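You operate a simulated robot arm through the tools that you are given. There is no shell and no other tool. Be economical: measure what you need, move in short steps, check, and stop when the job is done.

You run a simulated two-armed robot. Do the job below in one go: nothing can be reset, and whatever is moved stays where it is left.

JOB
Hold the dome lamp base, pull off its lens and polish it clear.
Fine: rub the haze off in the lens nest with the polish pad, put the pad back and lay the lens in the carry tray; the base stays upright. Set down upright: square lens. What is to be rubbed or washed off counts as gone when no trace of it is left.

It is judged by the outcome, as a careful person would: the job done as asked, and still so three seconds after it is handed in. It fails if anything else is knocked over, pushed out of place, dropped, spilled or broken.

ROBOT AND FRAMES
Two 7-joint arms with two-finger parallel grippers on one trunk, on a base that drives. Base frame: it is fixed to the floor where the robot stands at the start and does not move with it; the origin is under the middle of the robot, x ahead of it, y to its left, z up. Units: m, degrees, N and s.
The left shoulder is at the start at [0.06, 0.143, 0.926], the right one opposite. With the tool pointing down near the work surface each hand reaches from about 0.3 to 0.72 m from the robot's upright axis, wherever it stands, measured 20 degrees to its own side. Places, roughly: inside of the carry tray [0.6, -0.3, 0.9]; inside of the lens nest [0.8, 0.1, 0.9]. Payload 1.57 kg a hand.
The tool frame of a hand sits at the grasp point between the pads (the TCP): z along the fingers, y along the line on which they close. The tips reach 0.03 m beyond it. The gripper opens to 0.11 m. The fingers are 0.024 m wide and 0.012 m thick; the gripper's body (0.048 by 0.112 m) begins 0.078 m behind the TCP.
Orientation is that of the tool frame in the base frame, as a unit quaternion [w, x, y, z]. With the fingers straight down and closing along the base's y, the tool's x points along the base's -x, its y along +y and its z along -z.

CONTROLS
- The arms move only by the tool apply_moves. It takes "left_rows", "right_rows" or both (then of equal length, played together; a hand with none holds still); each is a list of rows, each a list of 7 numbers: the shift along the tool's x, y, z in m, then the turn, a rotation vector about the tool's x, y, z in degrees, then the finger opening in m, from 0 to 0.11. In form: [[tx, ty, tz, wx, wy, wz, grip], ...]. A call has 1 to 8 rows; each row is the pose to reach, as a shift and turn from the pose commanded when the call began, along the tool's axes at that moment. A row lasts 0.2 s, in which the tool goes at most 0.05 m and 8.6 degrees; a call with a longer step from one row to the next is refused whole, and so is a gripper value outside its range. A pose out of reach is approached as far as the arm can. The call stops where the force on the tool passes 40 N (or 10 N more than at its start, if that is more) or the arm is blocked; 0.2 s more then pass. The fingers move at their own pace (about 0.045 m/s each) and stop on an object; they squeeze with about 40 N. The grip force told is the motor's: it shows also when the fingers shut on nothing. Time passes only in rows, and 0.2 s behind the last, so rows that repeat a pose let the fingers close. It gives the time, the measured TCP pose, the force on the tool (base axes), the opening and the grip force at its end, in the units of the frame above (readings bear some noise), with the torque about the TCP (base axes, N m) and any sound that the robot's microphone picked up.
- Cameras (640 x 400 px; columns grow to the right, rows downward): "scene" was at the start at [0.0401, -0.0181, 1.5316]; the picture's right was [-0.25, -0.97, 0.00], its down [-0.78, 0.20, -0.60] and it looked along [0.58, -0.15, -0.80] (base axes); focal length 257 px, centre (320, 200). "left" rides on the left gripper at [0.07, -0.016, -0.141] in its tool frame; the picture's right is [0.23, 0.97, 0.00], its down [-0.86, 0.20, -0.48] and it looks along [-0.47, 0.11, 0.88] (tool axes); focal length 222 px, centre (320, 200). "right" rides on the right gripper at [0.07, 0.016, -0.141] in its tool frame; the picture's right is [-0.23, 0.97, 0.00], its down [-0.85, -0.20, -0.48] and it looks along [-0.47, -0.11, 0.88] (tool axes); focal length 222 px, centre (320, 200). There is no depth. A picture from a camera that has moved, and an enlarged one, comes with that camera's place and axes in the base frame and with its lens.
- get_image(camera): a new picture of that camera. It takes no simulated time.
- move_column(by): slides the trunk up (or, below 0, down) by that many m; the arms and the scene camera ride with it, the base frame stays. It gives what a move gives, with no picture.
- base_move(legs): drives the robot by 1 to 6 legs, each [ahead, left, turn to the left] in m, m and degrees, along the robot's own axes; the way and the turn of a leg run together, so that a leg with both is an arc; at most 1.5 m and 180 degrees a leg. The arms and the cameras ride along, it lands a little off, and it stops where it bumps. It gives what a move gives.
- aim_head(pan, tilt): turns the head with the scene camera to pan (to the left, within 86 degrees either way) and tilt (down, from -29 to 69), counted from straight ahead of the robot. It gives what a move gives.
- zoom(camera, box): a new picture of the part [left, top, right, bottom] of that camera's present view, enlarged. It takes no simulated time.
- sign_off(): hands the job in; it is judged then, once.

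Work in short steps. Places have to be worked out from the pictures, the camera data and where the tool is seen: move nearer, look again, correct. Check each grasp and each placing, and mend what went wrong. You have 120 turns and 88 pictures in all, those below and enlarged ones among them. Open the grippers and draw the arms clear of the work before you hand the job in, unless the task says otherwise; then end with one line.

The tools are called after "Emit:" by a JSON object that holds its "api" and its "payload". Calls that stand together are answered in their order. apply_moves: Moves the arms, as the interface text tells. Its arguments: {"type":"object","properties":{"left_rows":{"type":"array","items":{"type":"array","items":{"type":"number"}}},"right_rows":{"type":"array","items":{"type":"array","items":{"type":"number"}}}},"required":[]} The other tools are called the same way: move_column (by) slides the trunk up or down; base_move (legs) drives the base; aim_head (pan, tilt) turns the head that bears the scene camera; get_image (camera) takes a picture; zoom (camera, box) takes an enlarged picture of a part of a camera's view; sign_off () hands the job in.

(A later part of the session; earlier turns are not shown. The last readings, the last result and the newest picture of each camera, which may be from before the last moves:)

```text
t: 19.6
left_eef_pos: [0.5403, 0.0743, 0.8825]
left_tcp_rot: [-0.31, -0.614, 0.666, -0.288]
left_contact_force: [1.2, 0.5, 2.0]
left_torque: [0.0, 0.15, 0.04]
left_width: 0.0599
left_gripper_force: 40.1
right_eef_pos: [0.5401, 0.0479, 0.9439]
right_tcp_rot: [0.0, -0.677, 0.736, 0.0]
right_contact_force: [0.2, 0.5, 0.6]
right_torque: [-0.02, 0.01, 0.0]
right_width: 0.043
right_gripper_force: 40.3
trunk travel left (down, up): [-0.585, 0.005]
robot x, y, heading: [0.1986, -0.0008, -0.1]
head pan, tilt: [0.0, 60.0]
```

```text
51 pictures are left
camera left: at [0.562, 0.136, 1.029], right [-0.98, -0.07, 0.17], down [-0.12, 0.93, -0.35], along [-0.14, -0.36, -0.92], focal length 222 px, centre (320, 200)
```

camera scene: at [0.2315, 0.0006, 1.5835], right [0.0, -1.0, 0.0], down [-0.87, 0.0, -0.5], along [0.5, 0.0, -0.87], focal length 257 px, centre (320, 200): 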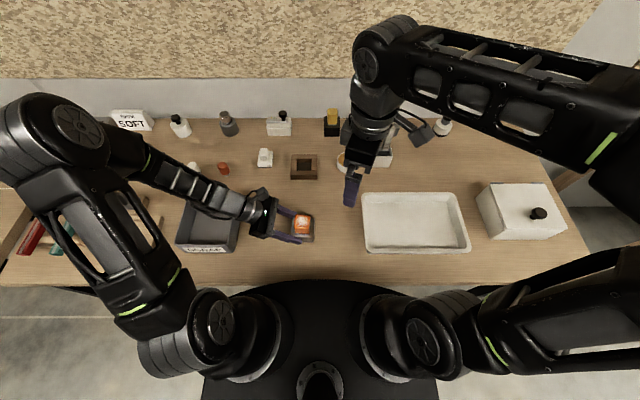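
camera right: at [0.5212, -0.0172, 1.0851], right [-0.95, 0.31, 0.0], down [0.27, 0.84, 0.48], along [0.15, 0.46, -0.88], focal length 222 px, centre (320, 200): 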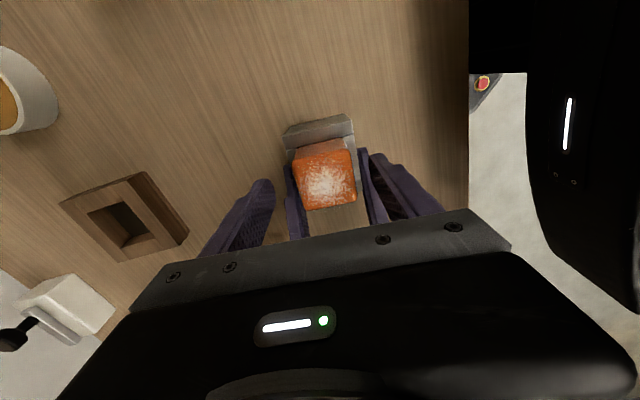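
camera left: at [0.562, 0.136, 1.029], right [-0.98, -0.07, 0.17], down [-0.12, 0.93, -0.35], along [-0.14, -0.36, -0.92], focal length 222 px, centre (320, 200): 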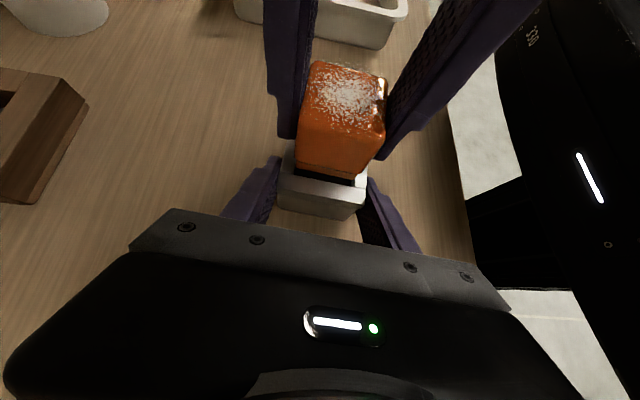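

The lens is rising free with no load. I lift it well clear.

Emit:
{"api": "apply_moves", "payload": {"right_rows": [[0, 0, -0.02, 0, 0, 0, 0], [0, 0, -0.05, 0, 0, 0, 0], [0, 0, -0.08, 0, 0, 0, 0], [0, 0, -0.1, 0, 0, 0, 0]]}}

Emit:
{"api": "get_image", "payload": {"camera": "left"}}

Emit:
{"api": "get_image", "payload": {"camera": "scene"}}

```text
t: 20.6
left_eef_pos: [0.5413, 0.074, 0.8849]
left_tcp_rot: [-0.31, -0.614, 0.667, -0.288]
left_contact_force: [0.6, 0.5, 3.2]
left_torque: [0.04, 0.14, 0.04]
left_width: 0.0599
left_gripper_force: 40.0
right_eef_pos: [0.5397, 0.0495, 1.0422]
right_tcp_rot: [0.001, -0.677, 0.736, 0.001]
right_contact_force: [0.0, -0.3, 0.1]
right_torque: [-0.03, 0.01, -0.01]
right_width: 0.0429
right_gripper_force: 39.5
trunk travel left (down, up): [-0.585, 0.005]
robot x, y, heading: [0.1929, 0.0011, -0.1]
head pan, tilt: [0.0, 60.0]
```

```text
50 pictures are left
camera left: at [0.5619, 0.136, 1.029], right [-0.98, -0.07, 0.17], down [-0.12, 0.93, -0.35], along [-0.14, -0.36, -0.92], focal length 222 px, centre (320, 200)
```

left: 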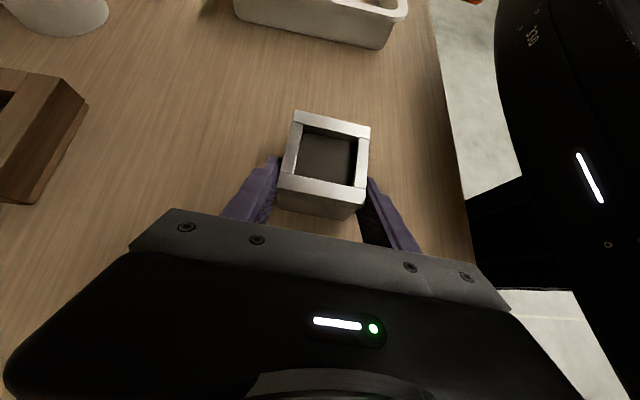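

```text
49 pictures are left
camera scene: at [0.2317, 0.0004, 1.5835], right [0.0, -1.0, 0.0], down [-0.87, 0.0, -0.5], along [0.5, 0.0, -0.87], focal length 257 px, centre (320, 200)
```

scene: 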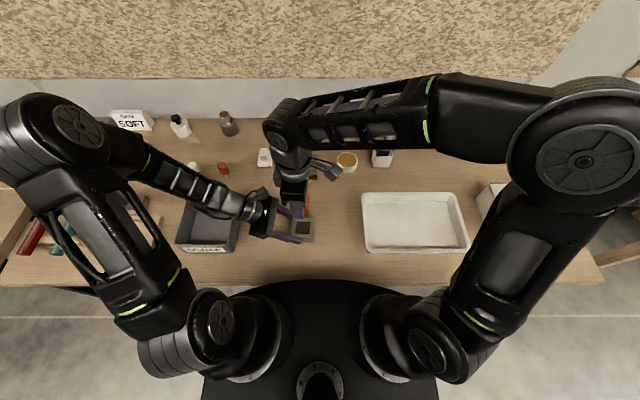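

The lens is out cleanly and the base is still upright. I release the base with the left hand and back it off along its axis.

Emit:
{"api": "apply_moves", "payload": {"left_rows": [[0, 0, 0, 0, 0, 0, 0.09], [0, 0, 0, 0, 0, 0, 0.11], [0, 0, 0, 0, 0, 0, 0.11], [0, 0, -0.03, 0, 0, 0, 0.11], [0, 0, -0.06, 0, 0, 0, 0.11], [0, 0, -0.1, 0, 0, 0, 0.11], [0, 0, -0.14, 0, 0, 0, 0.11]]}}

Emit:
{"api": "get_image", "payload": {"camera": "left"}}

Emit:
{"api": "zoom", "payload": {"camera": "scene", "box": [250, 140, 350, 250]}}

```text
t: 22.2
left_eef_pos: [0.5497, 0.1818, 0.9757]
left_tcp_rot: [-0.31, -0.614, 0.667, -0.287]
left_contact_force: [-0.4, 0.3, 0.0]
left_torque: [0.01, -0.01, -0.01]
left_width: 0.1104
left_gripper_force: 0.1
right_eef_pos: [0.5399, 0.0468, 1.0423]
right_tcp_rot: [0.0, -0.678, 0.735, 0.0]
right_contact_force: [0.1, -0.1, -1.1]
right_torque: [0.0, 0.0, -0.01]
right_width: 0.0429
right_gripper_force: 39.7
trunk travel left (down, up): [-0.585, 0.005]
robot x, y, heading: [0.2001, 0.0046, 0.1]
head pan, tilt: [0.0, 60.0]
```

```text
48 pictures are left
camera left: at [0.5708, 0.2436, 1.1204], right [-0.98, -0.07, 0.17], down [-0.12, 0.93, -0.35], along [-0.14, -0.36, -0.92], focal length 222 px, centre (320, 200)
```

left: 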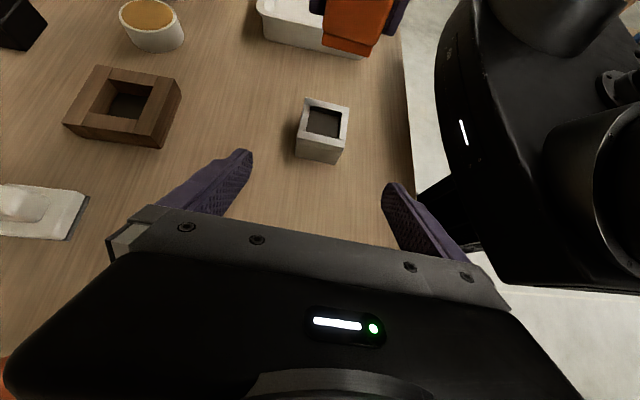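

```text
3.64 times, centred on (300, 195) of scene
camera zoom: at [0.2314, 0.0007, 1.5834], right [0.0, -1.0, 0.0], down [-0.87, 0.0, -0.5], along [0.5, 0.0, -0.87], focal length 934 px, centre (393, 218)
```

zoom: 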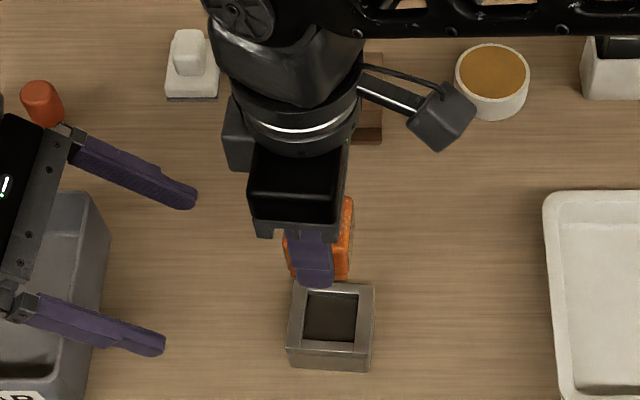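

Emit:
{"api": "zoom", "payload": {"camera": "left", "box": [290, 0, 420, 80]}}

Emit:
{"api": "zoom", "payload": {"camera": "left", "box": [50, 50, 200, 160]}}

```text
4.92 times, centred on (355, 40) of left
camera zoom: at [0.5708, 0.2436, 1.1204], right [-0.98, -0.07, 0.17], down [-0.12, 0.93, -0.35], along [-0.14, -0.36, -0.92], focal length 1094 px, centre (148, 988)
```

zoom: 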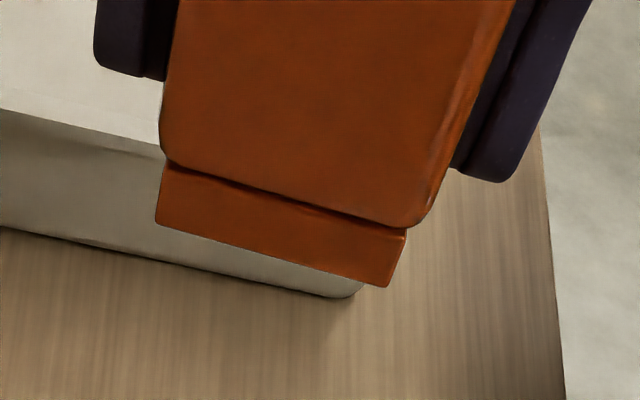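

```text
3.64 times, centred on (125, 105) of left
camera zoom: at [0.5708, 0.2436, 1.1204], right [-0.98, -0.07, 0.17], down [-0.12, 0.93, -0.35], along [-0.14, -0.36, -0.92], focal length 808 px, centre (1029, 546)
```

zoom: 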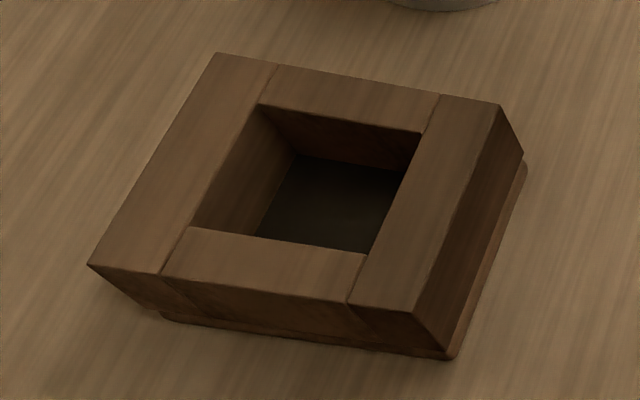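

The plug is ~10 mm deep, so my fingertips are only ~15 mm above the lens bottom, too low for the nest wall. I'll set the lens on clear table at (0.65, 0.04) and regrip higher; first move over and lower near the table.

Emit:
{"api": "apply_moves", "payload": {"right_rows": [[-0.0005, -0.036, 0.01, 0, 0, -1.5, 0], [-0.001, -0.073, 0.03, 0, 0, -3, 0], [-0.0018, -0.11, 0.06, 0, 0, -4.6, 0], [-0.0018, -0.11, 0.1, 0, 0, -4.6, 0], [-0.0018, -0.11, 0.13, 0, 0, -4.6, 0], [-0.0018, -0.11, 0.138, 0, 0, -4.6, 0]]}}

Emit:
{"api": "get_image", "payload": {"camera": "left"}}

```text
t: 23.6
left_eef_pos: [0.5498, 0.182, 0.9746]
left_tcp_rot: [-0.31, -0.614, 0.667, -0.287]
left_contact_force: [0.1, 0.5, 0.2]
left_torque: [-0.01, 0.03, 0.02]
left_width: 0.1098
left_gripper_force: 0.1
right_eef_pos: [0.6498, 0.0405, 0.9031]
right_tcp_rot: [0.0, -0.706, 0.708, 0.0]
right_contact_force: [-0.6, -1.1, -0.6]
right_torque: [0.03, 0.01, 0.01]
right_width: 0.0429
right_gripper_force: 39.9
trunk travel left (down, up): [-0.585, 0.005]
robot x, y, heading: [0.1975, 0.0035, -0.3]
head pan, tilt: [0.0, 60.0]
```

```text
44 pictures are left
camera left: at [0.5709, 0.2431, 1.1202], right [-0.98, -0.07, 0.17], down [-0.12, 0.93, -0.35], along [-0.14, -0.36, -0.92], focal length 222 px, centre (320, 200)
```

left: 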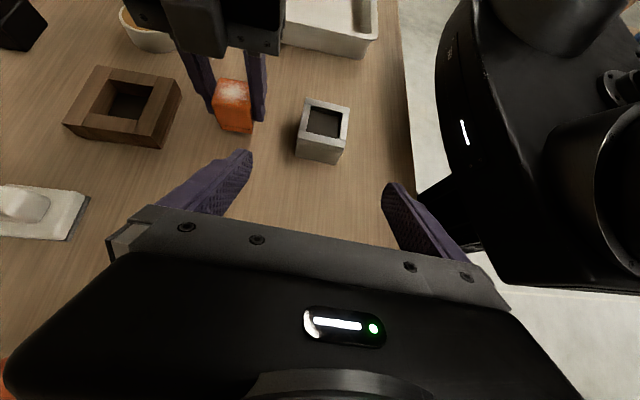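

Creep down to contact.

Emit:
{"api": "apply_moves", "payload": {"right_rows": [[0, 0, 0.002, 0, 0, 0, 0], [0, 0, 0.004, 0, 0, 0, 0], [0, 0, 0.006, 0, 0, 0, 0]]}}

```text
t: 24.4
left_eef_pos: [0.5488, 0.1805, 0.9752]
left_tcp_rot: [-0.31, -0.614, 0.666, -0.288]
left_contact_force: [0.0, 0.4, -0.2]
left_torque: [0.0, -0.01, -0.02]
left_width: 0.1099
left_gripper_force: 0.1
right_eef_pos: [0.6493, 0.0412, 0.8972]
right_tcp_rot: [0.0, -0.706, 0.708, -0.001]
right_contact_force: [0.2, -0.8, -0.1]
right_torque: [0.01, 0.0, -0.01]
right_width: 0.043
right_gripper_force: 40.1
trunk travel left (down, up): [-0.585, 0.005]
robot x, y, heading: [0.1962, -0.0008, -0.2]
head pan, tilt: [0.0, 60.0]
```

Emit:
{"api": "apply_moves", "payload": {"right_rows": [[0, 0, 0.001, 0, 0, 0, 0], [0, 0, 0.002, 0, 0, 0, 0], [0, 0, 0.003, 0, 0, 0, 0]]}}

Emit:
{"api": "zoom", "payload": {"camera": "left", "box": [180, 60, 300, 140]}}

```text
t: 25.2
left_eef_pos: [0.5491, 0.1819, 0.9749]
left_tcp_rot: [-0.309, -0.614, 0.667, -0.287]
left_contact_force: [0.0, -0.5, 0.0]
left_torque: [0.02, 0.03, 0.03]
left_width: 0.1099
left_gripper_force: 0.2
right_eef_pos: [0.6499, 0.041, 0.8947]
right_tcp_rot: [0.0, -0.706, 0.708, 0.0]
right_contact_force: [0.1, -0.6, -0.4]
right_torque: [0.0, -0.01, -0.01]
right_width: 0.0431
right_gripper_force: 40.2
trunk travel left (down, up): [-0.585, 0.005]
robot x, y, heading: [0.1964, -0.0001, -0.0]
head pan, tilt: [0.0, 60.0]
```

```text
5.00 times, centred on (240, 100) of left
camera zoom: at [0.5711, 0.2431, 1.1201], right [-0.98, -0.07, 0.17], down [-0.12, 0.93, -0.35], along [-0.14, -0.36, -0.92], focal length 1111 px, centre (720, 700)
```

zoom: 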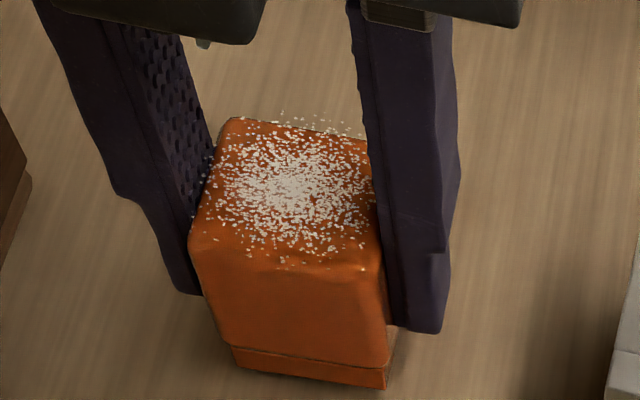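

Emit:
{"api": "apply_moves", "payload": {"right_rows": [[0, 0, 0.001, 0, 0, 0, 0], [0, 0, 0.002, 0, 0, 0, 0], [0, 0, 0.003, 0, 0, 0, 0]]}}

```text
t: 26.1
left_eef_pos: [0.5505, 0.1818, 0.9761]
left_tcp_rot: [-0.31, -0.614, 0.667, -0.287]
left_contact_force: [0.6, -0.6, -0.2]
left_torque: [0.0, -0.01, 0.02]
left_width: 0.1099
left_gripper_force: 0.1
right_eef_pos: [0.65, 0.0415, 0.8913]
right_tcp_rot: [0.0, -0.706, 0.708, 0.0]
right_contact_force: [-1.1, -0.5, 3.9]
right_torque: [-0.07, 0.04, -0.01]
right_width: 0.0431
right_gripper_force: 40.2
trunk travel left (down, up): [-0.585, 0.005]
robot x, y, heading: [0.1976, 0.001, -0.0]
head pan, tilt: [0.0, 60.0]
```

Contact felt at TCP z 0.891, so tips are ~11 mm above the lens bottom. I open, rise 14 mm and regrip.

Emit:
{"api": "apply_moves", "payload": {"right_rows": [[0, 0, 0, 0, 0, 0, 0.06], [0, 0, 0, 0, 0, 0, 0.06], [0, 0, -0.007, 0, 0, 0, 0.06], [0, 0, -0.014, 0, 0, 0, 0.06], [0, 0, -0.014, 0, 0, 0, 0.0], [0, 0, -0.014, 0, 0, 0, 0.0], [0, 0, -0.014, 0, 0, 0, 0.0]]}}

Emit:
{"api": "zoom", "payload": {"camera": "left", "box": [180, 60, 300, 140]}}

```text
t: 27.6
left_eef_pos: [0.55, 0.182, 0.9758]
left_tcp_rot: [-0.309, -0.614, 0.667, -0.288]
left_contact_force: [0.7, -0.1, 0.4]
left_torque: [0.04, 0.02, 0.0]
left_width: 0.11
left_gripper_force: 0.1
right_eef_pos: [0.6493, 0.0415, 0.9059]
right_tcp_rot: [0.0, 0.707, -0.707, 0.0]
right_contact_force: [0.6, 0.1, -0.1]
right_torque: [-0.02, -0.06, 0.01]
right_width: 0.043
right_gripper_force: 31.4
trunk travel left (down, up): [-0.585, 0.005]
robot x, y, heading: [0.1994, -0.0016, -0.2]
head pan, tilt: [0.0, 60.0]
```

```text
5.00 times, centred on (240, 100) of left
camera zoom: at [0.5711, 0.2431, 1.1201], right [-0.98, -0.07, 0.17], down [-0.12, 0.93, -0.35], along [-0.14, -0.36, -0.92], focal length 1111 px, centre (720, 700)
```

zoom: 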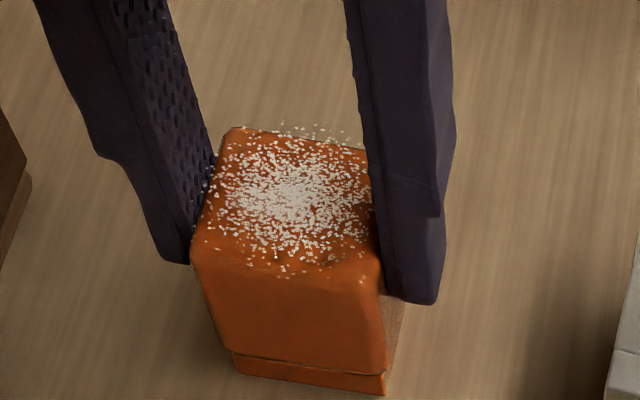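

Lens is centred in the grip. I carry it over the nest at a hover.

Emit:
{"api": "apply_moves", "payload": {"right_rows": [[0, 0, -0.04, 0, 0, 0, 0], [-0.003, -0.02, -0.075, 0, 0, 0, 0], [-0.006, -0.06, -0.075, 0, 0, 0, 0], [-0.0095, -0.1, -0.075, 0, 0, 0, 0], [-0.0095, -0.1315, -0.075, 0, 0, 0, 0], [-0.0095, -0.1315, -0.065, 0, 0, 0, 0]]}}

Emit:
{"api": "get_image", "payload": {"camera": "right"}}

Emit:
{"api": "get_image", "payload": {"camera": "left"}}

Emit:
{"api": "zoom", "payload": {"camera": "scene", "box": [250, 130, 350, 200]}}

```text
t: 29.1
left_eef_pos: [0.5495, 0.1811, 0.975]
left_tcp_rot: [-0.31, -0.613, 0.668, -0.287]
left_contact_force: [-0.3, 0.2, 0.0]
left_torque: [0.02, 0.0, 0.04]
left_width: 0.1099
left_gripper_force: 0.1
right_eef_pos: [0.7817, 0.0495, 0.9703]
right_tcp_rot: [0.0, -0.707, 0.708, 0.001]
right_contact_force: [-0.4, 0.4, 0.4]
right_torque: [-0.03, 0.0, 0.02]
right_width: 0.0429
right_gripper_force: 40.7
trunk travel left (down, up): [-0.585, 0.005]
robot x, y, heading: [0.1988, 0.0009, 0.1]
head pan, tilt: [0.0, 60.0]
```

```text
41 pictures are left
camera right: at [0.765, -0.0203, 1.1111], right [-0.97, 0.23, 0.0], down [0.2, 0.85, 0.48], along [0.11, 0.47, -0.88], focal length 222 px, centre (320, 200)
```

right: 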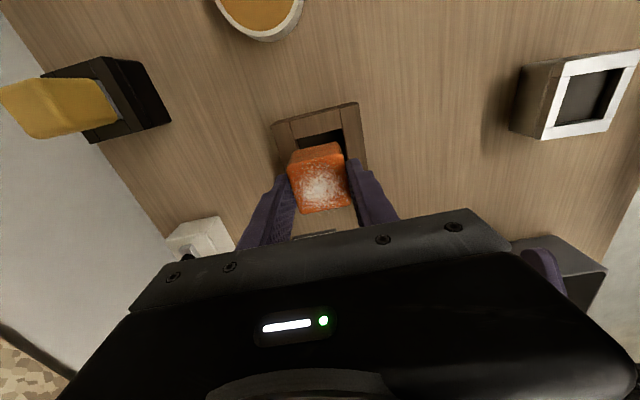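

```text
40 pictures are left
camera left: at [0.5709, 0.2431, 1.1202], right [-0.98, -0.07, 0.17], down [-0.12, 0.93, -0.35], along [-0.14, -0.36, -0.92], focal length 222 px, centre (320, 200)
```

left: 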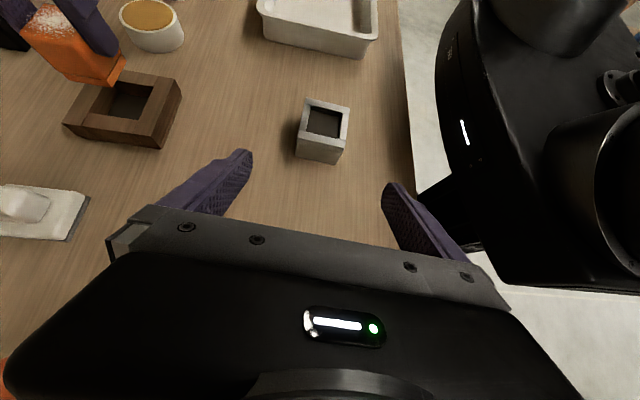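

```text
5.71 times, centred on (300, 165) of scene
camera zoom: at [0.2315, 0.0004, 1.5835], right [0.0, -1.0, 0.0], down [-0.87, 0.0, -0.5], along [0.5, 0.0, -0.87], focal length 1468 px, centre (434, 400)
```

zoom: 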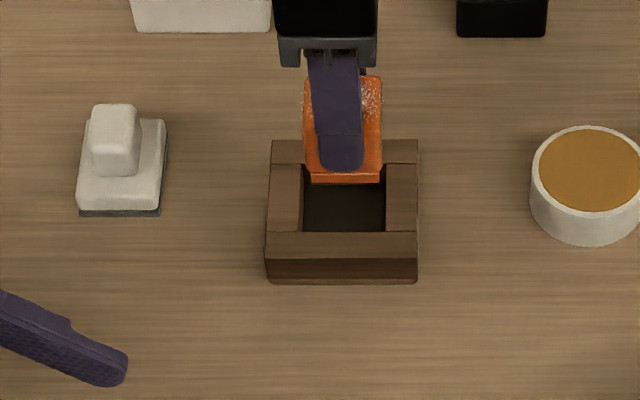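

Nest centre estimated at (0.780, 0.0535). I trim and lower so the lens bottom is just above the nest rim, then look.

Emit:
{"api": "apply_moves", "payload": {"right_rows": [[-0.004, 0.0017, 0.015, 0, 0, 0, 0], [-0.004, 0.0017, 0.034, 0, 0, 0, 0], [-0.004, 0.0017, 0.034, 0, 0, 0, 0]]}}

Emit:
{"api": "zoom", "payload": {"camera": "right", "box": [240, 90, 400, 220]}}

Emit:
{"api": "zoom", "payload": {"camera": "scene", "box": [275, 140, 335, 190]}}

Emit:
{"api": "zoom", "payload": {"camera": "left", "box": [30, 0, 200, 160]}}

```text
t: 29.9
left_eef_pos: [0.5505, 0.1814, 0.9742]
left_tcp_rot: [-0.309, -0.614, 0.667, -0.287]
left_contact_force: [0.1, -0.2, -0.7]
left_torque: [-0.01, 0.0, 0.0]
left_width: 0.1102
left_gripper_force: 0.2
right_eef_pos: [0.7814, 0.0536, 0.9336]
right_tcp_rot: [0.0, -0.707, 0.708, 0.0]
right_contact_force: [0.5, 0.1, -0.6]
right_torque: [-0.02, 0.0, 0.02]
right_width: 0.0426
right_gripper_force: 39.2
trunk travel left (down, up): [-0.585, 0.005]
robot x, y, heading: [0.1992, 0.0006, 0.1]
head pan, tilt: [0.0, 60.0]
```

```text
3.08 times, centred on (320, 155) of right
camera zoom: at [0.7641, -0.0152, 1.0764], right [-0.97, 0.23, 0.0], down [0.2, 0.85, 0.48], along [0.11, 0.47, -0.88], focal length 684 px, centre (320, 338)
```

zoom: 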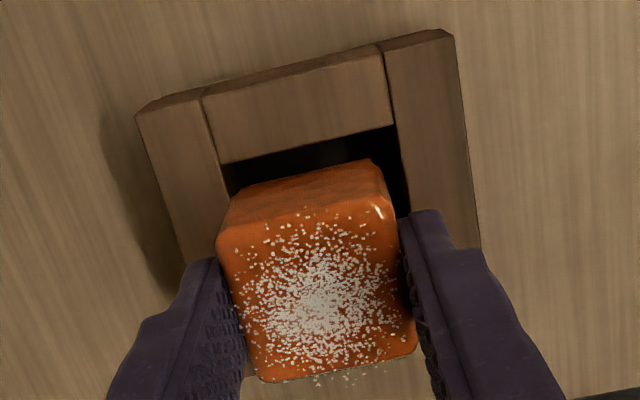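

```text
8.00 times, centred on (305, 165) of scene
camera zoom: at [0.2316, 0.0005, 1.5835], right [0.0, -1.0, 0.0], down [-0.87, 0.0, -0.5], along [0.5, 0.0, -0.87], focal length 2056 px, centre (440, 480)
```

zoom: 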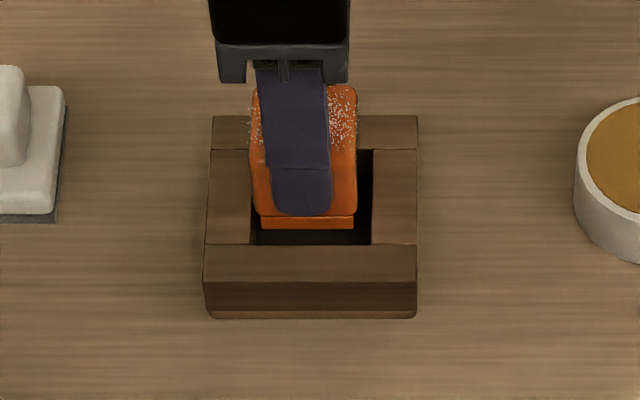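

```text
2.50 times, centred on (115, 80) of left
camera zoom: at [0.571, 0.2432, 1.1201], right [-0.98, -0.07, 0.17], down [-0.12, 0.93, -0.35], along [-0.14, -0.36, -0.92], focal length 555 px, centre (832, 500)
```

zoom: 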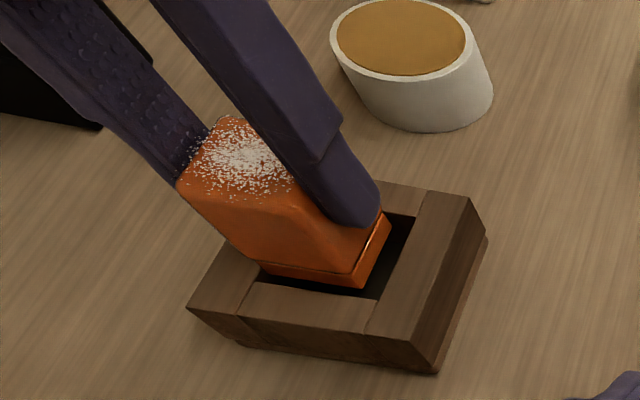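

Lens is nicely over the pocket; shift 1.5 mm right and lower into it.

Emit:
{"api": "apply_moves", "payload": {"right_rows": [[0.0015, 0, 0, 0, 0, 0, 0], [0.0015, 0, 0.004, 0, 0, 0, 0], [0.0015, 0, 0.008, 0, 0, 0, 0], [0.0015, 0, 0.012, 0, 0, 0, 0]]}}

```text
t: 30.9
left_eef_pos: [0.5496, 0.1815, 0.9745]
left_tcp_rot: [-0.31, -0.614, 0.667, -0.287]
left_contact_force: [-0.8, -0.1, -0.7]
left_torque: [-0.02, -0.03, -0.01]
left_width: 0.11
left_gripper_force: 0.1
right_eef_pos: [0.7802, 0.0531, 0.9236]
right_tcp_rot: [0.001, -0.707, 0.708, 0.0]
right_contact_force: [0.0, 0.4, 0.1]
right_torque: [0.0, -0.01, 0.0]
right_width: 0.0428
right_gripper_force: 40.1
trunk travel left (down, up): [-0.585, 0.005]
robot x, y, heading: [0.1944, -0.0019, -0.1]
head pan, tilt: [0.0, 60.0]
```

Emit:
{"api": "apply_moves", "payload": {"right_rows": [[0, 0, 0.002, 0, 0, 0, 0], [0, 0, 0.004, 0, 0, 0, 0], [0, 0, 0.006, 0, 0, 0, 0]]}}

Emit:
{"api": "zoom", "payload": {"camera": "left", "box": [30, 0, 200, 160]}}

```text
t: 31.6
left_eef_pos: [0.5504, 0.181, 0.9749]
left_tcp_rot: [-0.31, -0.614, 0.666, -0.288]
left_contact_force: [0.1, 0.0, -0.4]
left_torque: [-0.04, 0.03, -0.03]
left_width: 0.1098
left_gripper_force: 0.0
right_eef_pos: [0.7789, 0.0526, 0.9182]
right_tcp_rot: [0.0, -0.707, 0.707, 0.0]
right_contact_force: [-0.1, 0.1, 0.0]
right_torque: [0.01, -0.03, 0.02]
right_width: 0.0425
right_gripper_force: 39.7
trunk travel left (down, up): [-0.585, 0.005]
robot x, y, heading: [0.1954, 0.0008, -0.0]
head pan, tilt: [0.0, 60.0]
```

```text
2.50 times, centred on (115, 80) of left
camera zoom: at [0.5712, 0.2431, 1.1201], right [-0.98, -0.07, 0.17], down [-0.12, 0.93, -0.35], along [-0.14, -0.36, -0.92], focal length 555 px, centre (832, 500)
```

zoom: 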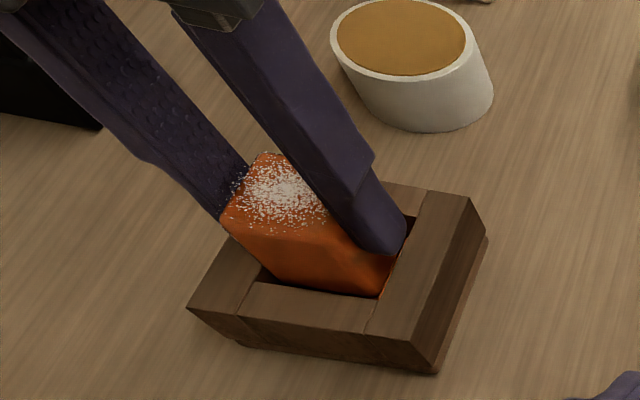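

Emit:
{"api": "apply_moves", "payload": {"right_rows": [[0, 0, 0.0015, 0, 0, 0, 0], [0, 0, 0.003, 0, 0, 0, 0], [0, 0, 0.0045, 0, 0, 0, 0]]}}

```text
t: 32.5
left_eef_pos: [0.5504, 0.181, 0.9767]
left_tcp_rot: [-0.31, -0.614, 0.666, -0.288]
left_contact_force: [-0.6, -0.5, -1.3]
left_torque: [0.01, 0.03, 0.02]
left_width: 0.1101
left_gripper_force: 0.0
right_eef_pos: [0.7789, 0.0534, 0.9143]
right_tcp_rot: [0.0, -0.707, 0.708, 0.001]
right_contact_force: [-0.1, -0.1, -1.1]
right_torque: [0.0, 0.02, -0.03]
right_width: 0.0427
right_gripper_force: 40.7
trunk travel left (down, up): [-0.585, 0.005]
robot x, y, heading: [0.1924, -0.0001, 0.0]
head pan, tilt: [0.0, 60.0]
```

Emit:
{"api": "apply_moves", "payload": {"right_rows": [[0, 0, 0.001, 0, 0, 0, 0], [0, 0, 0.002, 0, 0, 0, 0], [0, 0, 0.003, 0, 0, 0, 0]]}}

```text
t: 33.2
left_eef_pos: [0.5491, 0.1817, 0.9768]
left_tcp_rot: [-0.309, -0.614, 0.667, -0.288]
left_contact_force: [0.1, -0.1, -0.1]
left_torque: [-0.02, 0.01, -0.03]
left_width: 0.11
left_gripper_force: 0.1
right_eef_pos: [0.7799, 0.053, 0.9141]
right_tcp_rot: [0.002, -0.705, 0.709, -0.002]
right_contact_force: [-2.9, -3.6, 21.5]
right_torque: [-0.26, 0.29, -0.02]
right_width: 0.0427
right_gripper_force: 40.0
trunk travel left (down, up): [-0.585, 0.005]
robot x, y, heading: [0.1923, 0.0022, -0.2]
head pan, tilt: [0.0, 60.0]
```

Seated on the nest floor (21 N). I relieve the pressure, open and rise.

Emit:
{"api": "apply_moves", "payload": {"right_rows": [[0, 0, -0.002, 0, 0, 0, 0], [0, 0, -0.002, 0, 0, 0, 0.055], [0, 0, -0.002, 0, 0, 0, 0.06], [0, 0, -0.03, 0, 0, 0, 0.06], [0, 0, -0.07, 0, 0, 0, 0.08], [0, 0, -0.1, 0, 0, 0, 0.08]]}}

Emit:
{"api": "zoom", "payload": {"camera": "left", "box": [0, 50, 210, 250]}}

Emit:
{"api": "get_image", "payload": {"camera": "right"}}

```text
t: 34.6
left_eef_pos: [0.5499, 0.1811, 0.9756]
left_tcp_rot: [-0.31, -0.614, 0.667, -0.288]
left_contact_force: [0.1, -0.6, 0.7]
left_torque: [0.03, 0.01, 0.04]
left_width: 0.1097
left_gripper_force: 0.0
right_eef_pos: [0.7777, 0.0536, 1.0115]
right_tcp_rot: [0.0, -0.707, 0.708, 0.0]
right_contact_force: [0.0, 0.5, 0.3]
right_torque: [0.0, 0.0, 0.0]
right_width: 0.0799
right_gripper_force: 0.1
trunk travel left (down, up): [-0.585, 0.005]
robot x, y, heading: [0.1963, -0.0028, 0.0]
head pan, tilt: [0.0, 60.0]
```

```text
2.00 times, centred on (105, 150) of left
camera zoom: at [0.5709, 0.2431, 1.1202], right [-0.98, -0.07, 0.17], down [-0.12, 0.93, -0.35], along [-0.14, -0.36, -0.92], focal length 444 px, centre (750, 300)
```

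zoom: 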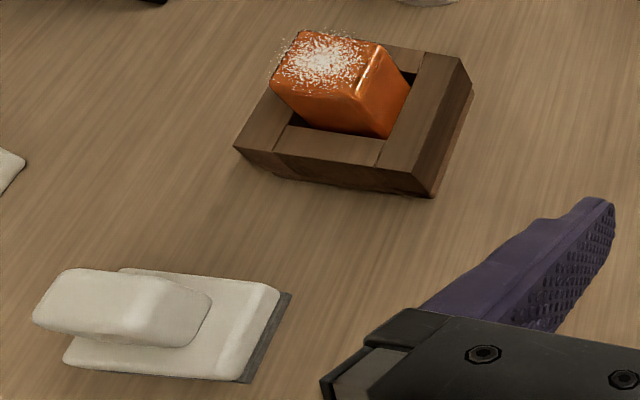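

```text
33 pictures are left
camera right: at [0.7604, -0.0165, 1.1528], right [-0.97, 0.23, 0.0], down [0.2, 0.85, 0.48], along [0.11, 0.47, -0.88], focal length 222 px, centre (320, 200)
```

right: 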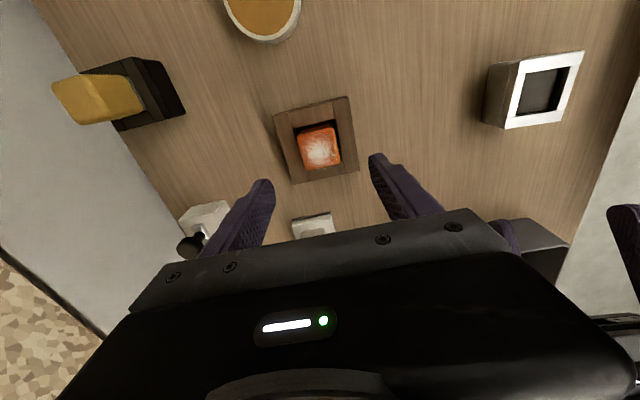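

Lens is seated in the nest. Now I untilt the left hand while raising it, and draw the right hand back out of the way.

Emit:
{"api": "apply_moves", "payload": {"left_rows": [[0.013, 0, -0.011, 0, -8.4, 0, 0.11], [0.026, 0, -0.022, 0, -16.8, 0, 0.11], [0.039, 0, -0.033, 0, -25.2, 0, 0.11], [0.052, 0, -0.044, 0, -33.6, 0, 0.11], [0.065, 0, -0.054, 0, -42, 0, 0.11], [0.0765, 0, -0.0644, 0, -50, 0, 0.11]], "right_rows": [[0, 0, -0.03, 0, 0, 0, 0.08], [0.03, 0.01, -0.06, 0, 0, 0, 0.08], [0.065, 0.035, -0.08, 0, 0, 0, 0.08], [0.1, 0.06, -0.08, 0, 0, 0, 0.08], [0.14, 0.085, -0.08, 0, 0, 0, 0.08], [0.18, 0.1, -0.08, 0, 0, 0, 0.08]]}}

Emit:
{"api": "apply_moves", "payload": {"left_rows": [[0, 0, 0, 0, 0, 8.5, 0.11], [0, 0, 0, 0, 0, 17, 0.11], [0, 0, 0, 0, 0, 25.5, 0.11], [0, 0, 0, 0, 0, 34, 0.11], [0, 0, 0, 0, 0, 42.5, 0.11], [0, 0, 0, 0, 0, 51, 0.11], [0, 0, 0, 0, 0, 59.5, 0.11], [0, 0, 0, 0, 0, 68, 0.11]]}}

```text
t: 36.0
left_eef_pos: [0.5507, 0.1809, 1.0754]
left_tcp_rot: [0.003, -0.679, 0.734, -0.001]
left_contact_force: [-0.4, 0.0, -0.7]
left_torque: [0.04, -0.04, 0.02]
left_width: 0.1103
left_gripper_force: 0.0
right_eef_pos: [0.6789, -0.1263, 1.0906]
right_tcp_rot: [0.0, -0.707, 0.707, 0.0]
right_contact_force: [0.3, 0.1, 0.0]
right_torque: [0.03, -0.05, 0.02]
right_width: 0.08
right_gripper_force: 0.0
trunk travel left (down, up): [-0.585, 0.005]
robot x, y, heading: [0.1959, 0.0026, -0.1]
head pan, tilt: [0.0, 60.0]
```

```text
t: 37.9
left_eef_pos: [0.5486, 0.1811, 1.0732]
left_tcp_rot: [0.003, -0.149, 0.989, 0.0]
left_contact_force: [0.5, -0.6, 0.9]
left_torque: [-0.03, -0.03, -0.03]
left_width: 0.1098
left_gripper_force: 0.2
right_eef_pos: [0.6804, -0.1247, 1.0924]
right_tcp_rot: [-0.001, -0.707, 0.707, 0.0]
right_contact_force: [-0.1, 0.0, 0.3]
right_torque: [-0.04, -0.02, 0.02]
right_width: 0.0799
right_gripper_force: 0.2
trunk travel left (down, up): [-0.585, 0.005]
robot x, y, heading: [0.1986, -0.0006, -0.1]
head pan, tilt: [0.0, 60.0]
```

Emit:
{"api": "apply_moves", "payload": {"left_rows": [[-0.038, -0.0094, 0.0, 0, 0, 3, 0.08], [-0.076, -0.0188, 0.01, 0, 0, 6, 0.08], [-0.114, -0.028, 0.02, 0, 0, 9, 0.08], [-0.152, -0.0375, 0.035, 0, 0, 12, 0.08], [-0.19, -0.047, 0.05, 0, 0, 15, 0.08], [-0.227, -0.0565, 0.065, 0, 0, 17, 0.08], [-0.2635, -0.0656, 0.073, 0, 0, 17, 0.08], [-0.2635, -0.0656, 0.073, 0, 0, 17, 0.08]]}}

Emit:
{"api": "get_image", "payload": {"camera": "left"}}

```text
t: 39.6
left_eef_pos: [0.8202, 0.1972, 1.0009]
left_tcp_rot: [0.002, -0.002, 1.0, 0.0]
left_contact_force: [0.1, -0.7, 0.6]
left_torque: [0.0, -0.02, 0.0]
left_width: 0.0802
left_gripper_force: 0.1
right_eef_pos: [0.6799, -0.1258, 1.0916]
right_tcp_rot: [0.0, -0.706, 0.708, 0.001]
right_contact_force: [0.2, 0.2, -0.3]
right_torque: [-0.02, -0.02, 0.0]
right_width: 0.0802
right_gripper_force: 0.1
trunk travel left (down, up): [-0.585, 0.005]
robot x, y, heading: [0.198, 0.0021, -0.3]
head pan, tilt: [0.0, 60.0]
```

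```text
32 pictures are left
camera left: at [0.7512, 0.1796, 1.1426], right [-0.23, 0.97, 0.0], down [0.85, 0.2, 0.48], along [0.47, 0.11, -0.88], focal length 222 px, centre (320, 200)
```

left: 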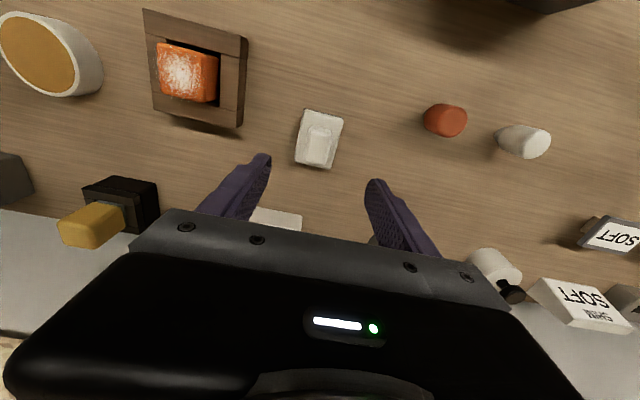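

Emit:
{"api": "zoom", "payload": {"camera": "left", "box": [270, 90, 370, 180]}}

```text
4.44 times, centred on (320, 135) of left
camera zoom: at [0.7512, 0.1796, 1.1426], right [-0.23, 0.97, 0.0], down [0.85, 0.2, 0.48], along [0.47, 0.11, -0.88], focal length 987 px, centre (320, 489)
```

zoom: 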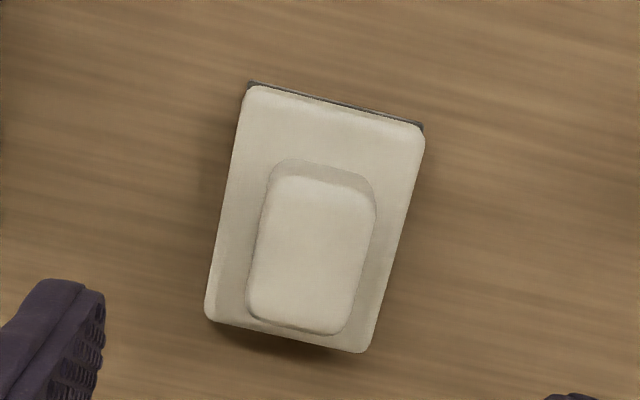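

Handle centre (0.8185, 0.192), yaw 0. I descend on the pad's handle with tips just above the pad body and close.

Emit:
{"api": "apply_moves", "payload": {"left_rows": [[0.0017, -0.005, 0.03, 0, 0, 0, 0.06], [0.0017, -0.005, 0.06, 0, 0, 0, 0.06], [0.0017, -0.005, 0.085, 0, 0, 0, 0.06], [0.0017, -0.005, 0.098, 0, 0, 0, 0.06], [0.0017, -0.005, 0.098, 0, 0, 0, 0.0], [0.0017, -0.005, 0.098, 0, 0, 0, 0.0], [0.0017, -0.005, 0.098, 0, 0, 0, 0.0], [0.0017, -0.005, 0.098, 0, 0, 0, 0.0]]}}

Emit:
{"api": "get_image", "payload": {"camera": "left"}}

```text
t: 41.5
left_eef_pos: [0.8189, 0.1916, 0.9037]
left_tcp_rot: [0.001, -0.004, 1.0, 0.0]
left_contact_force: [1.2, -0.5, -0.5]
left_torque: [-0.02, -0.03, 0.02]
left_width: 0.0271
left_gripper_force: 32.0
right_eef_pos: [0.6798, -0.1253, 1.0924]
right_tcp_rot: [0.001, -0.706, 0.708, 0.001]
right_contact_force: [-0.1, 0.7, -0.8]
right_torque: [0.0, 0.0, 0.01]
right_width: 0.0798
right_gripper_force: 0.1
trunk travel left (down, up): [-0.585, 0.005]
robot x, y, heading: [0.196, -0.0015, -0.2]
head pan, tilt: [0.0, 60.0]
```

```text
30 pictures are left
camera left: at [0.7496, 0.1748, 1.0453], right [-0.23, 0.97, 0.0], down [0.85, 0.2, 0.48], along [0.47, 0.11, -0.88], focal length 222 px, centre (320, 200)
```

left: 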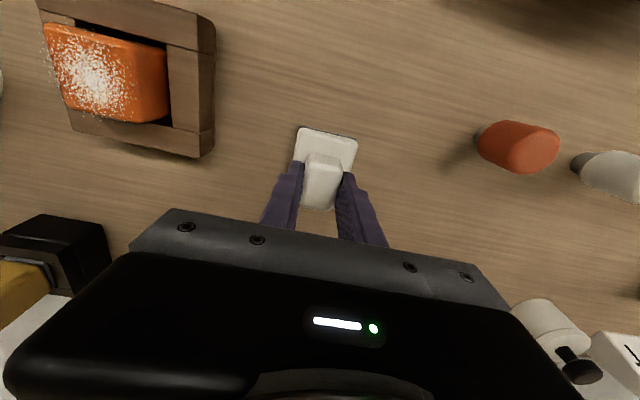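

Pad gripped (home TCP: 0.8187, 0.1916, 0.903; felt 0.053 below TCP). I lift and carry it over the lens.

Emit:
{"api": "apply_moves", "payload": {"left_rows": [[0, 0, -0.03, 0, 0, 0, 0], [0, 0, -0.07, 0, 0, 0, 0], [0.01, -0.035, -0.09, 0, 0, 0, 0], [0.02, -0.075, -0.09, 0, 0, 0, 0], [0.03, -0.115, -0.09, 0, 0, 0, 0], [0.0395, -0.138, -0.09, 0, 0, 0, 0], [0.0395, -0.138, -0.075, 0, 0, 0, 0]]}}

Emit:
{"api": "get_image", "payload": {"camera": "left"}}

Emit:
{"api": "zoom", "payload": {"camera": "scene", "box": [250, 125, 350, 195]}}

```text
t: 43.0
left_eef_pos: [0.7794, 0.0526, 0.9772]
left_tcp_rot: [0.002, -0.003, 1.0, 0.001]
left_contact_force: [-0.2, -0.2, -1.1]
left_torque: [0.03, 0.03, -0.03]
left_width: 0.027
left_gripper_force: 37.6
right_eef_pos: [0.6804, -0.1248, 1.0904]
right_tcp_rot: [0.0, -0.706, 0.708, 0.001]
right_contact_force: [-1.2, -0.3, 0.2]
right_torque: [0.02, 0.02, 0.0]
right_width: 0.0802
right_gripper_force: 0.1
trunk travel left (down, up): [-0.585, 0.005]
robot x, y, heading: [0.1954, -0.0008, -0.1]
head pan, tilt: [0.0, 60.0]
```

```text
29 pictures are left
camera left: at [0.7094, 0.0355, 1.1195], right [-0.23, 0.97, 0.0], down [0.85, 0.2, 0.48], along [0.47, 0.11, -0.88], focal length 222 px, centre (320, 200)
```

left: 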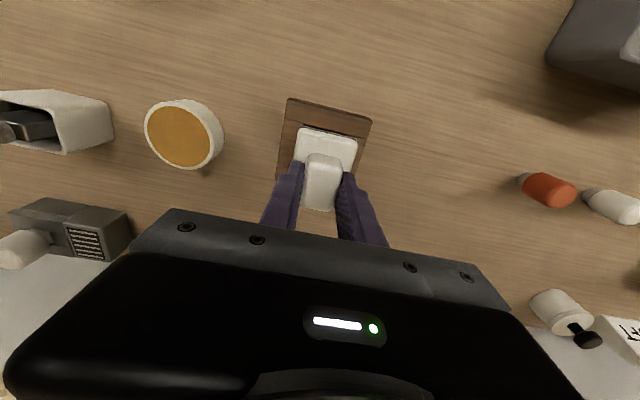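

```text
5.71 times, centred on (300, 160) of scene
camera zoom: at [0.2323, 0.0005, 1.5835], right [0.0, -1.0, 0.0], down [-0.87, 0.0, -0.5], along [0.5, 0.0, -0.87], focal length 1468 px, centre (434, 429)
```

zoom: 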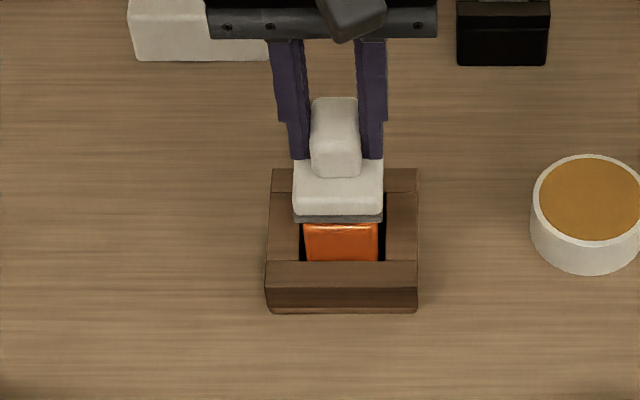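

Pad is over the lens. I lower it gently to contact.

Emit:
{"api": "apply_moves", "payload": {"left_rows": [[0, 0, 0.008, 0, 0, 0, 0], [0, 0, 0.012, 0, 0, 0, 0], [0, 0, 0.014, 0, 0, 0, 0], [0, 0, 0.016, 0, 0, 0, 0]]}}

```text
t: 44.0
left_eef_pos: [0.7798, 0.0535, 0.9638]
left_tcp_rot: [0.002, -0.004, 1.0, 0.001]
left_contact_force: [0.2, -0.3, -0.8]
left_torque: [-0.01, 0.04, 0.01]
left_width: 0.0272
left_gripper_force: 37.5
right_eef_pos: [0.679, -0.1254, 1.0916]
right_tcp_rot: [0.0, -0.707, 0.708, 0.0]
right_contact_force: [0.1, 0.3, -0.3]
right_torque: [-0.02, -0.02, -0.03]
right_width: 0.08
right_gripper_force: 0.1
trunk travel left (down, up): [-0.585, 0.005]
robot x, y, heading: [0.2001, -0.0041, -0.1]
head pan, tilt: [0.0, 60.0]
```

Emit:
{"api": "apply_moves", "payload": {"left_rows": [[0, 0, 0.001, 0, 0, 0, 0], [0, 0, 0.002, 0, 0, 0, 0], [0, 0, 0.003, 0, 0, 0, 0]]}}

```text
t: 44.9
left_eef_pos: [0.7814, 0.0539, 0.9599]
left_tcp_rot: [0.001, -0.003, 1.0, 0.0]
left_contact_force: [0.0, -0.3, -0.4]
left_torque: [0.02, -0.02, -0.01]
left_width: 0.0272
left_gripper_force: 38.1
right_eef_pos: [0.6796, -0.1247, 1.0919]
right_tcp_rot: [0.0, -0.706, 0.708, -0.001]
right_contact_force: [1.1, 0.4, -0.2]
right_torque: [-0.02, 0.01, -0.01]
right_width: 0.0802
right_gripper_force: 0.1
trunk travel left (down, up): [-0.585, 0.005]
robot x, y, heading: [0.1976, 0.0006, 0.1]
head pan, tilt: [0.0, 60.0]
```

Emit:
{"api": "apply_moves", "payload": {"left_rows": [[0, 0, 0.001, 0, 0, 0, 0], [0, 0, 0.002, 0, 0, 0, 0], [0, 0, 0.003, 0, 0, 0, 0]]}}

```text
t: 45.6
left_eef_pos: [0.7802, 0.0542, 0.9596]
left_tcp_rot: [0.005, -0.002, 1.0, 0.0]
left_contact_force: [-0.5, 0.8, 19.4]
left_torque: [0.06, 0.13, -0.01]
left_width: 0.027
left_gripper_force: 37.7
right_eef_pos: [0.679, -0.1265, 1.0918]
right_tcp_rot: [0.001, -0.706, 0.708, 0.0]
right_contact_force: [0.2, 0.0, 0.8]
right_torque: [0.0, 0.03, -0.03]
right_width: 0.0802
right_gripper_force: 0.0
trunk travel left (down, up): [-0.585, 0.005]
robot x, y, heading: [0.1949, 0.0006, -0.2]
head pan, tilt: [0.0, 60.0]
```

Contact at 19 N. I ease off ~1 mm and rub back and forth.

Emit:
{"api": "apply_moves", "payload": {"left_rows": [[0.01, 0, -0.001, 0, 0, 0, 0], [-0.01, 0, -0.001, 0, 0, 0, 0], [0.01, 0.008, -0.001, 0, 0, 0, 0], [-0.01, 0.008, -0.001, 0, 0, 0, 0], [0.01, -0.008, -0.001, 0, 0, 0, 0], [-0.01, -0.008, -0.001, 0, 0, 0, 0], [0.01, 0, -0.001, 0, 0, 0, 0], [0, 0, -0.001, 0, 0, 0, 0]]}}

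Emit:
{"api": "zoom", "payload": {"camera": "scene", "box": [250, 125, 350, 195]}}

```text
t: 47.5
left_eef_pos: [0.7763, 0.0512, 0.959]
left_tcp_rot: [0.001, -0.003, 1.0, 0.0]
left_contact_force: [-10.1, -4.7, 28.2]
left_torque: [-0.27, 0.67, 0.02]
left_width: 0.027
left_gripper_force: 37.7
right_eef_pos: [0.678, -0.1254, 1.0924]
right_tcp_rot: [0.002, -0.707, 0.708, 0.0]
right_contact_force: [-0.4, 0.1, 0.2]
right_torque: [0.0, 0.02, 0.03]
right_width: 0.0802
right_gripper_force: 0.1
trunk travel left (down, up): [-0.585, 0.005]
robot x, y, heading: [0.1995, 0.0022, 0.1]
head pan, tilt: [0.0, 60.0]
```

```text
5.71 times, centred on (300, 160) of scene
camera zoom: at [0.2274, -0.0008, 1.5837], right [0.0, -1.0, 0.0], down [-0.86, 0.0, -0.5], along [0.5, 0.0, -0.86], focal length 1468 px, centre (434, 429)
```

zoom: 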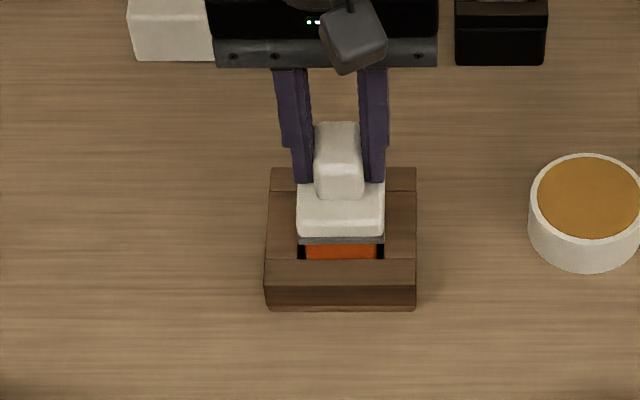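

Nest has not moved. I repeat strokes with slightly less force, mainly across y, then lift aside to inspect.

Emit:
{"api": "apply_moves", "payload": {"left_rows": [[0, 0.01, -0.0005, 0, 0, 0, 0], [0, -0.01, -0.0005, 0, 0, 0, 0], [0.008, 0.01, -0.0005, 0, 0, 0, 0], [0.008, -0.01, -0.0005, 0, 0, 0, 0], [-0.008, 0.01, -0.0005, 0, 0, 0, 0], [-0.008, -0.01, -0.0005, 0, 0, 0, 0], [0, 0.01, -0.0005, 0, 0, 0, 0], [0, 0, -0.0005, 0, 0, 0, 0]]}}

Emit:
{"api": "apply_moves", "payload": {"left_rows": [[0, 0, -0.02, 0, 0, 0, 0], [0, 0.03, -0.03, 0, 0, 0, 0], [0, 0.07, -0.03, 0, 0, 0, 0]]}}

Emit:
{"api": "zoom", "payload": {"camera": "scene", "box": [270, 130, 340, 190]}}

```text
t: 49.2
left_eef_pos: [0.7799, 0.0561, 0.9582]
left_tcp_rot: [0.005, -0.004, 1.0, 0.001]
left_contact_force: [6.0, 7.0, 27.9]
left_torque: [0.37, -0.39, -0.02]
left_width: 0.0272
left_gripper_force: 37.8
right_eef_pos: [0.6793, -0.1244, 1.0923]
right_tcp_rot: [0.001, -0.706, 0.708, -0.001]
right_contact_force: [-0.8, -0.1, -0.4]
right_torque: [0.0, 0.0, 0.02]
right_width: 0.0798
right_gripper_force: 0.1
trunk travel left (down, up): [-0.585, 0.005]
robot x, y, heading: [0.1946, 0.0013, -0.2]
head pan, tilt: [0.0, 60.0]
```

```text
t: 50.0
left_eef_pos: [0.7791, 0.1232, 0.9854]
left_tcp_rot: [0.001, -0.002, 1.0, 0.001]
left_contact_force: [-0.1, -0.3, -0.8]
left_torque: [-0.01, -0.01, 0.01]
left_width: 0.0272
left_gripper_force: 38.1
right_eef_pos: [0.6802, -0.1236, 1.091]
right_tcp_rot: [0.0, -0.707, 0.708, 0.0]
right_contact_force: [-0.1, 1.3, -0.4]
right_torque: [-0.02, 0.01, 0.0]
right_width: 0.0799
right_gripper_force: 0.1
trunk travel left (down, up): [-0.585, 0.005]
robot x, y, heading: [0.1979, -0.0009, -0.2]
head pan, tilt: [0.0, 60.0]
```

```text
6.67 times, centred on (305, 160) of scene
camera zoom: at [0.2317, 0.0012, 1.5834], right [0.0, -1.0, 0.0], down [-0.87, 0.0, -0.5], along [0.5, 0.0, -0.87], focal length 1713 px, centre (420, 467)
```

zoom: 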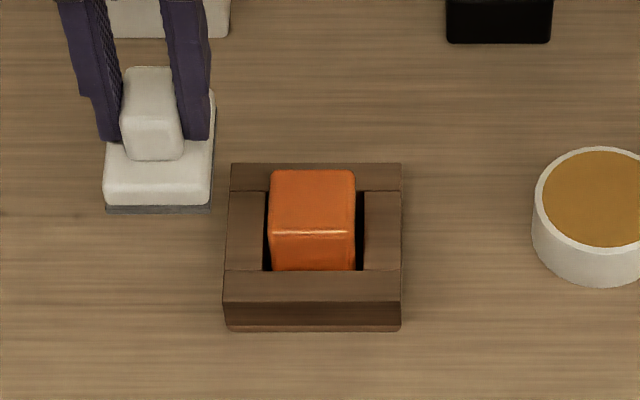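

The haze looks gone; I look closer for traces.

Emit:
{"api": "zoom", "payload": {"camera": "scene", "box": [296, 146, 312, 160]}}

Emit:
{"api": "get_image", "payload": {"camera": "left"}}

```text
16.00 times, centred on (304, 153) of scene
camera zoom: at [0.2317, 0.0012, 1.5834], right [0.0, -1.0, 0.0], down [-0.87, 0.0, -0.5], along [0.5, 0.0, -0.87], focal length 4111 px, centre (576, 952)
```

zoom: 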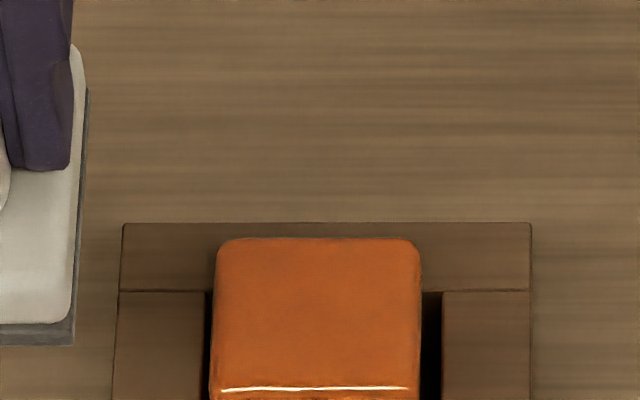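

```text
24 pictures are left
camera left: at [0.7103, 0.1069, 1.1272], right [-0.23, 0.97, 0.0], down [0.85, 0.2, 0.48], along [0.47, 0.11, -0.88], focal length 222 px, centre (320, 200)
```

left: 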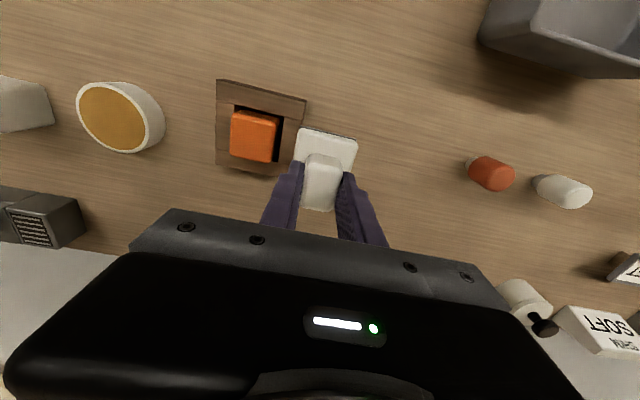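

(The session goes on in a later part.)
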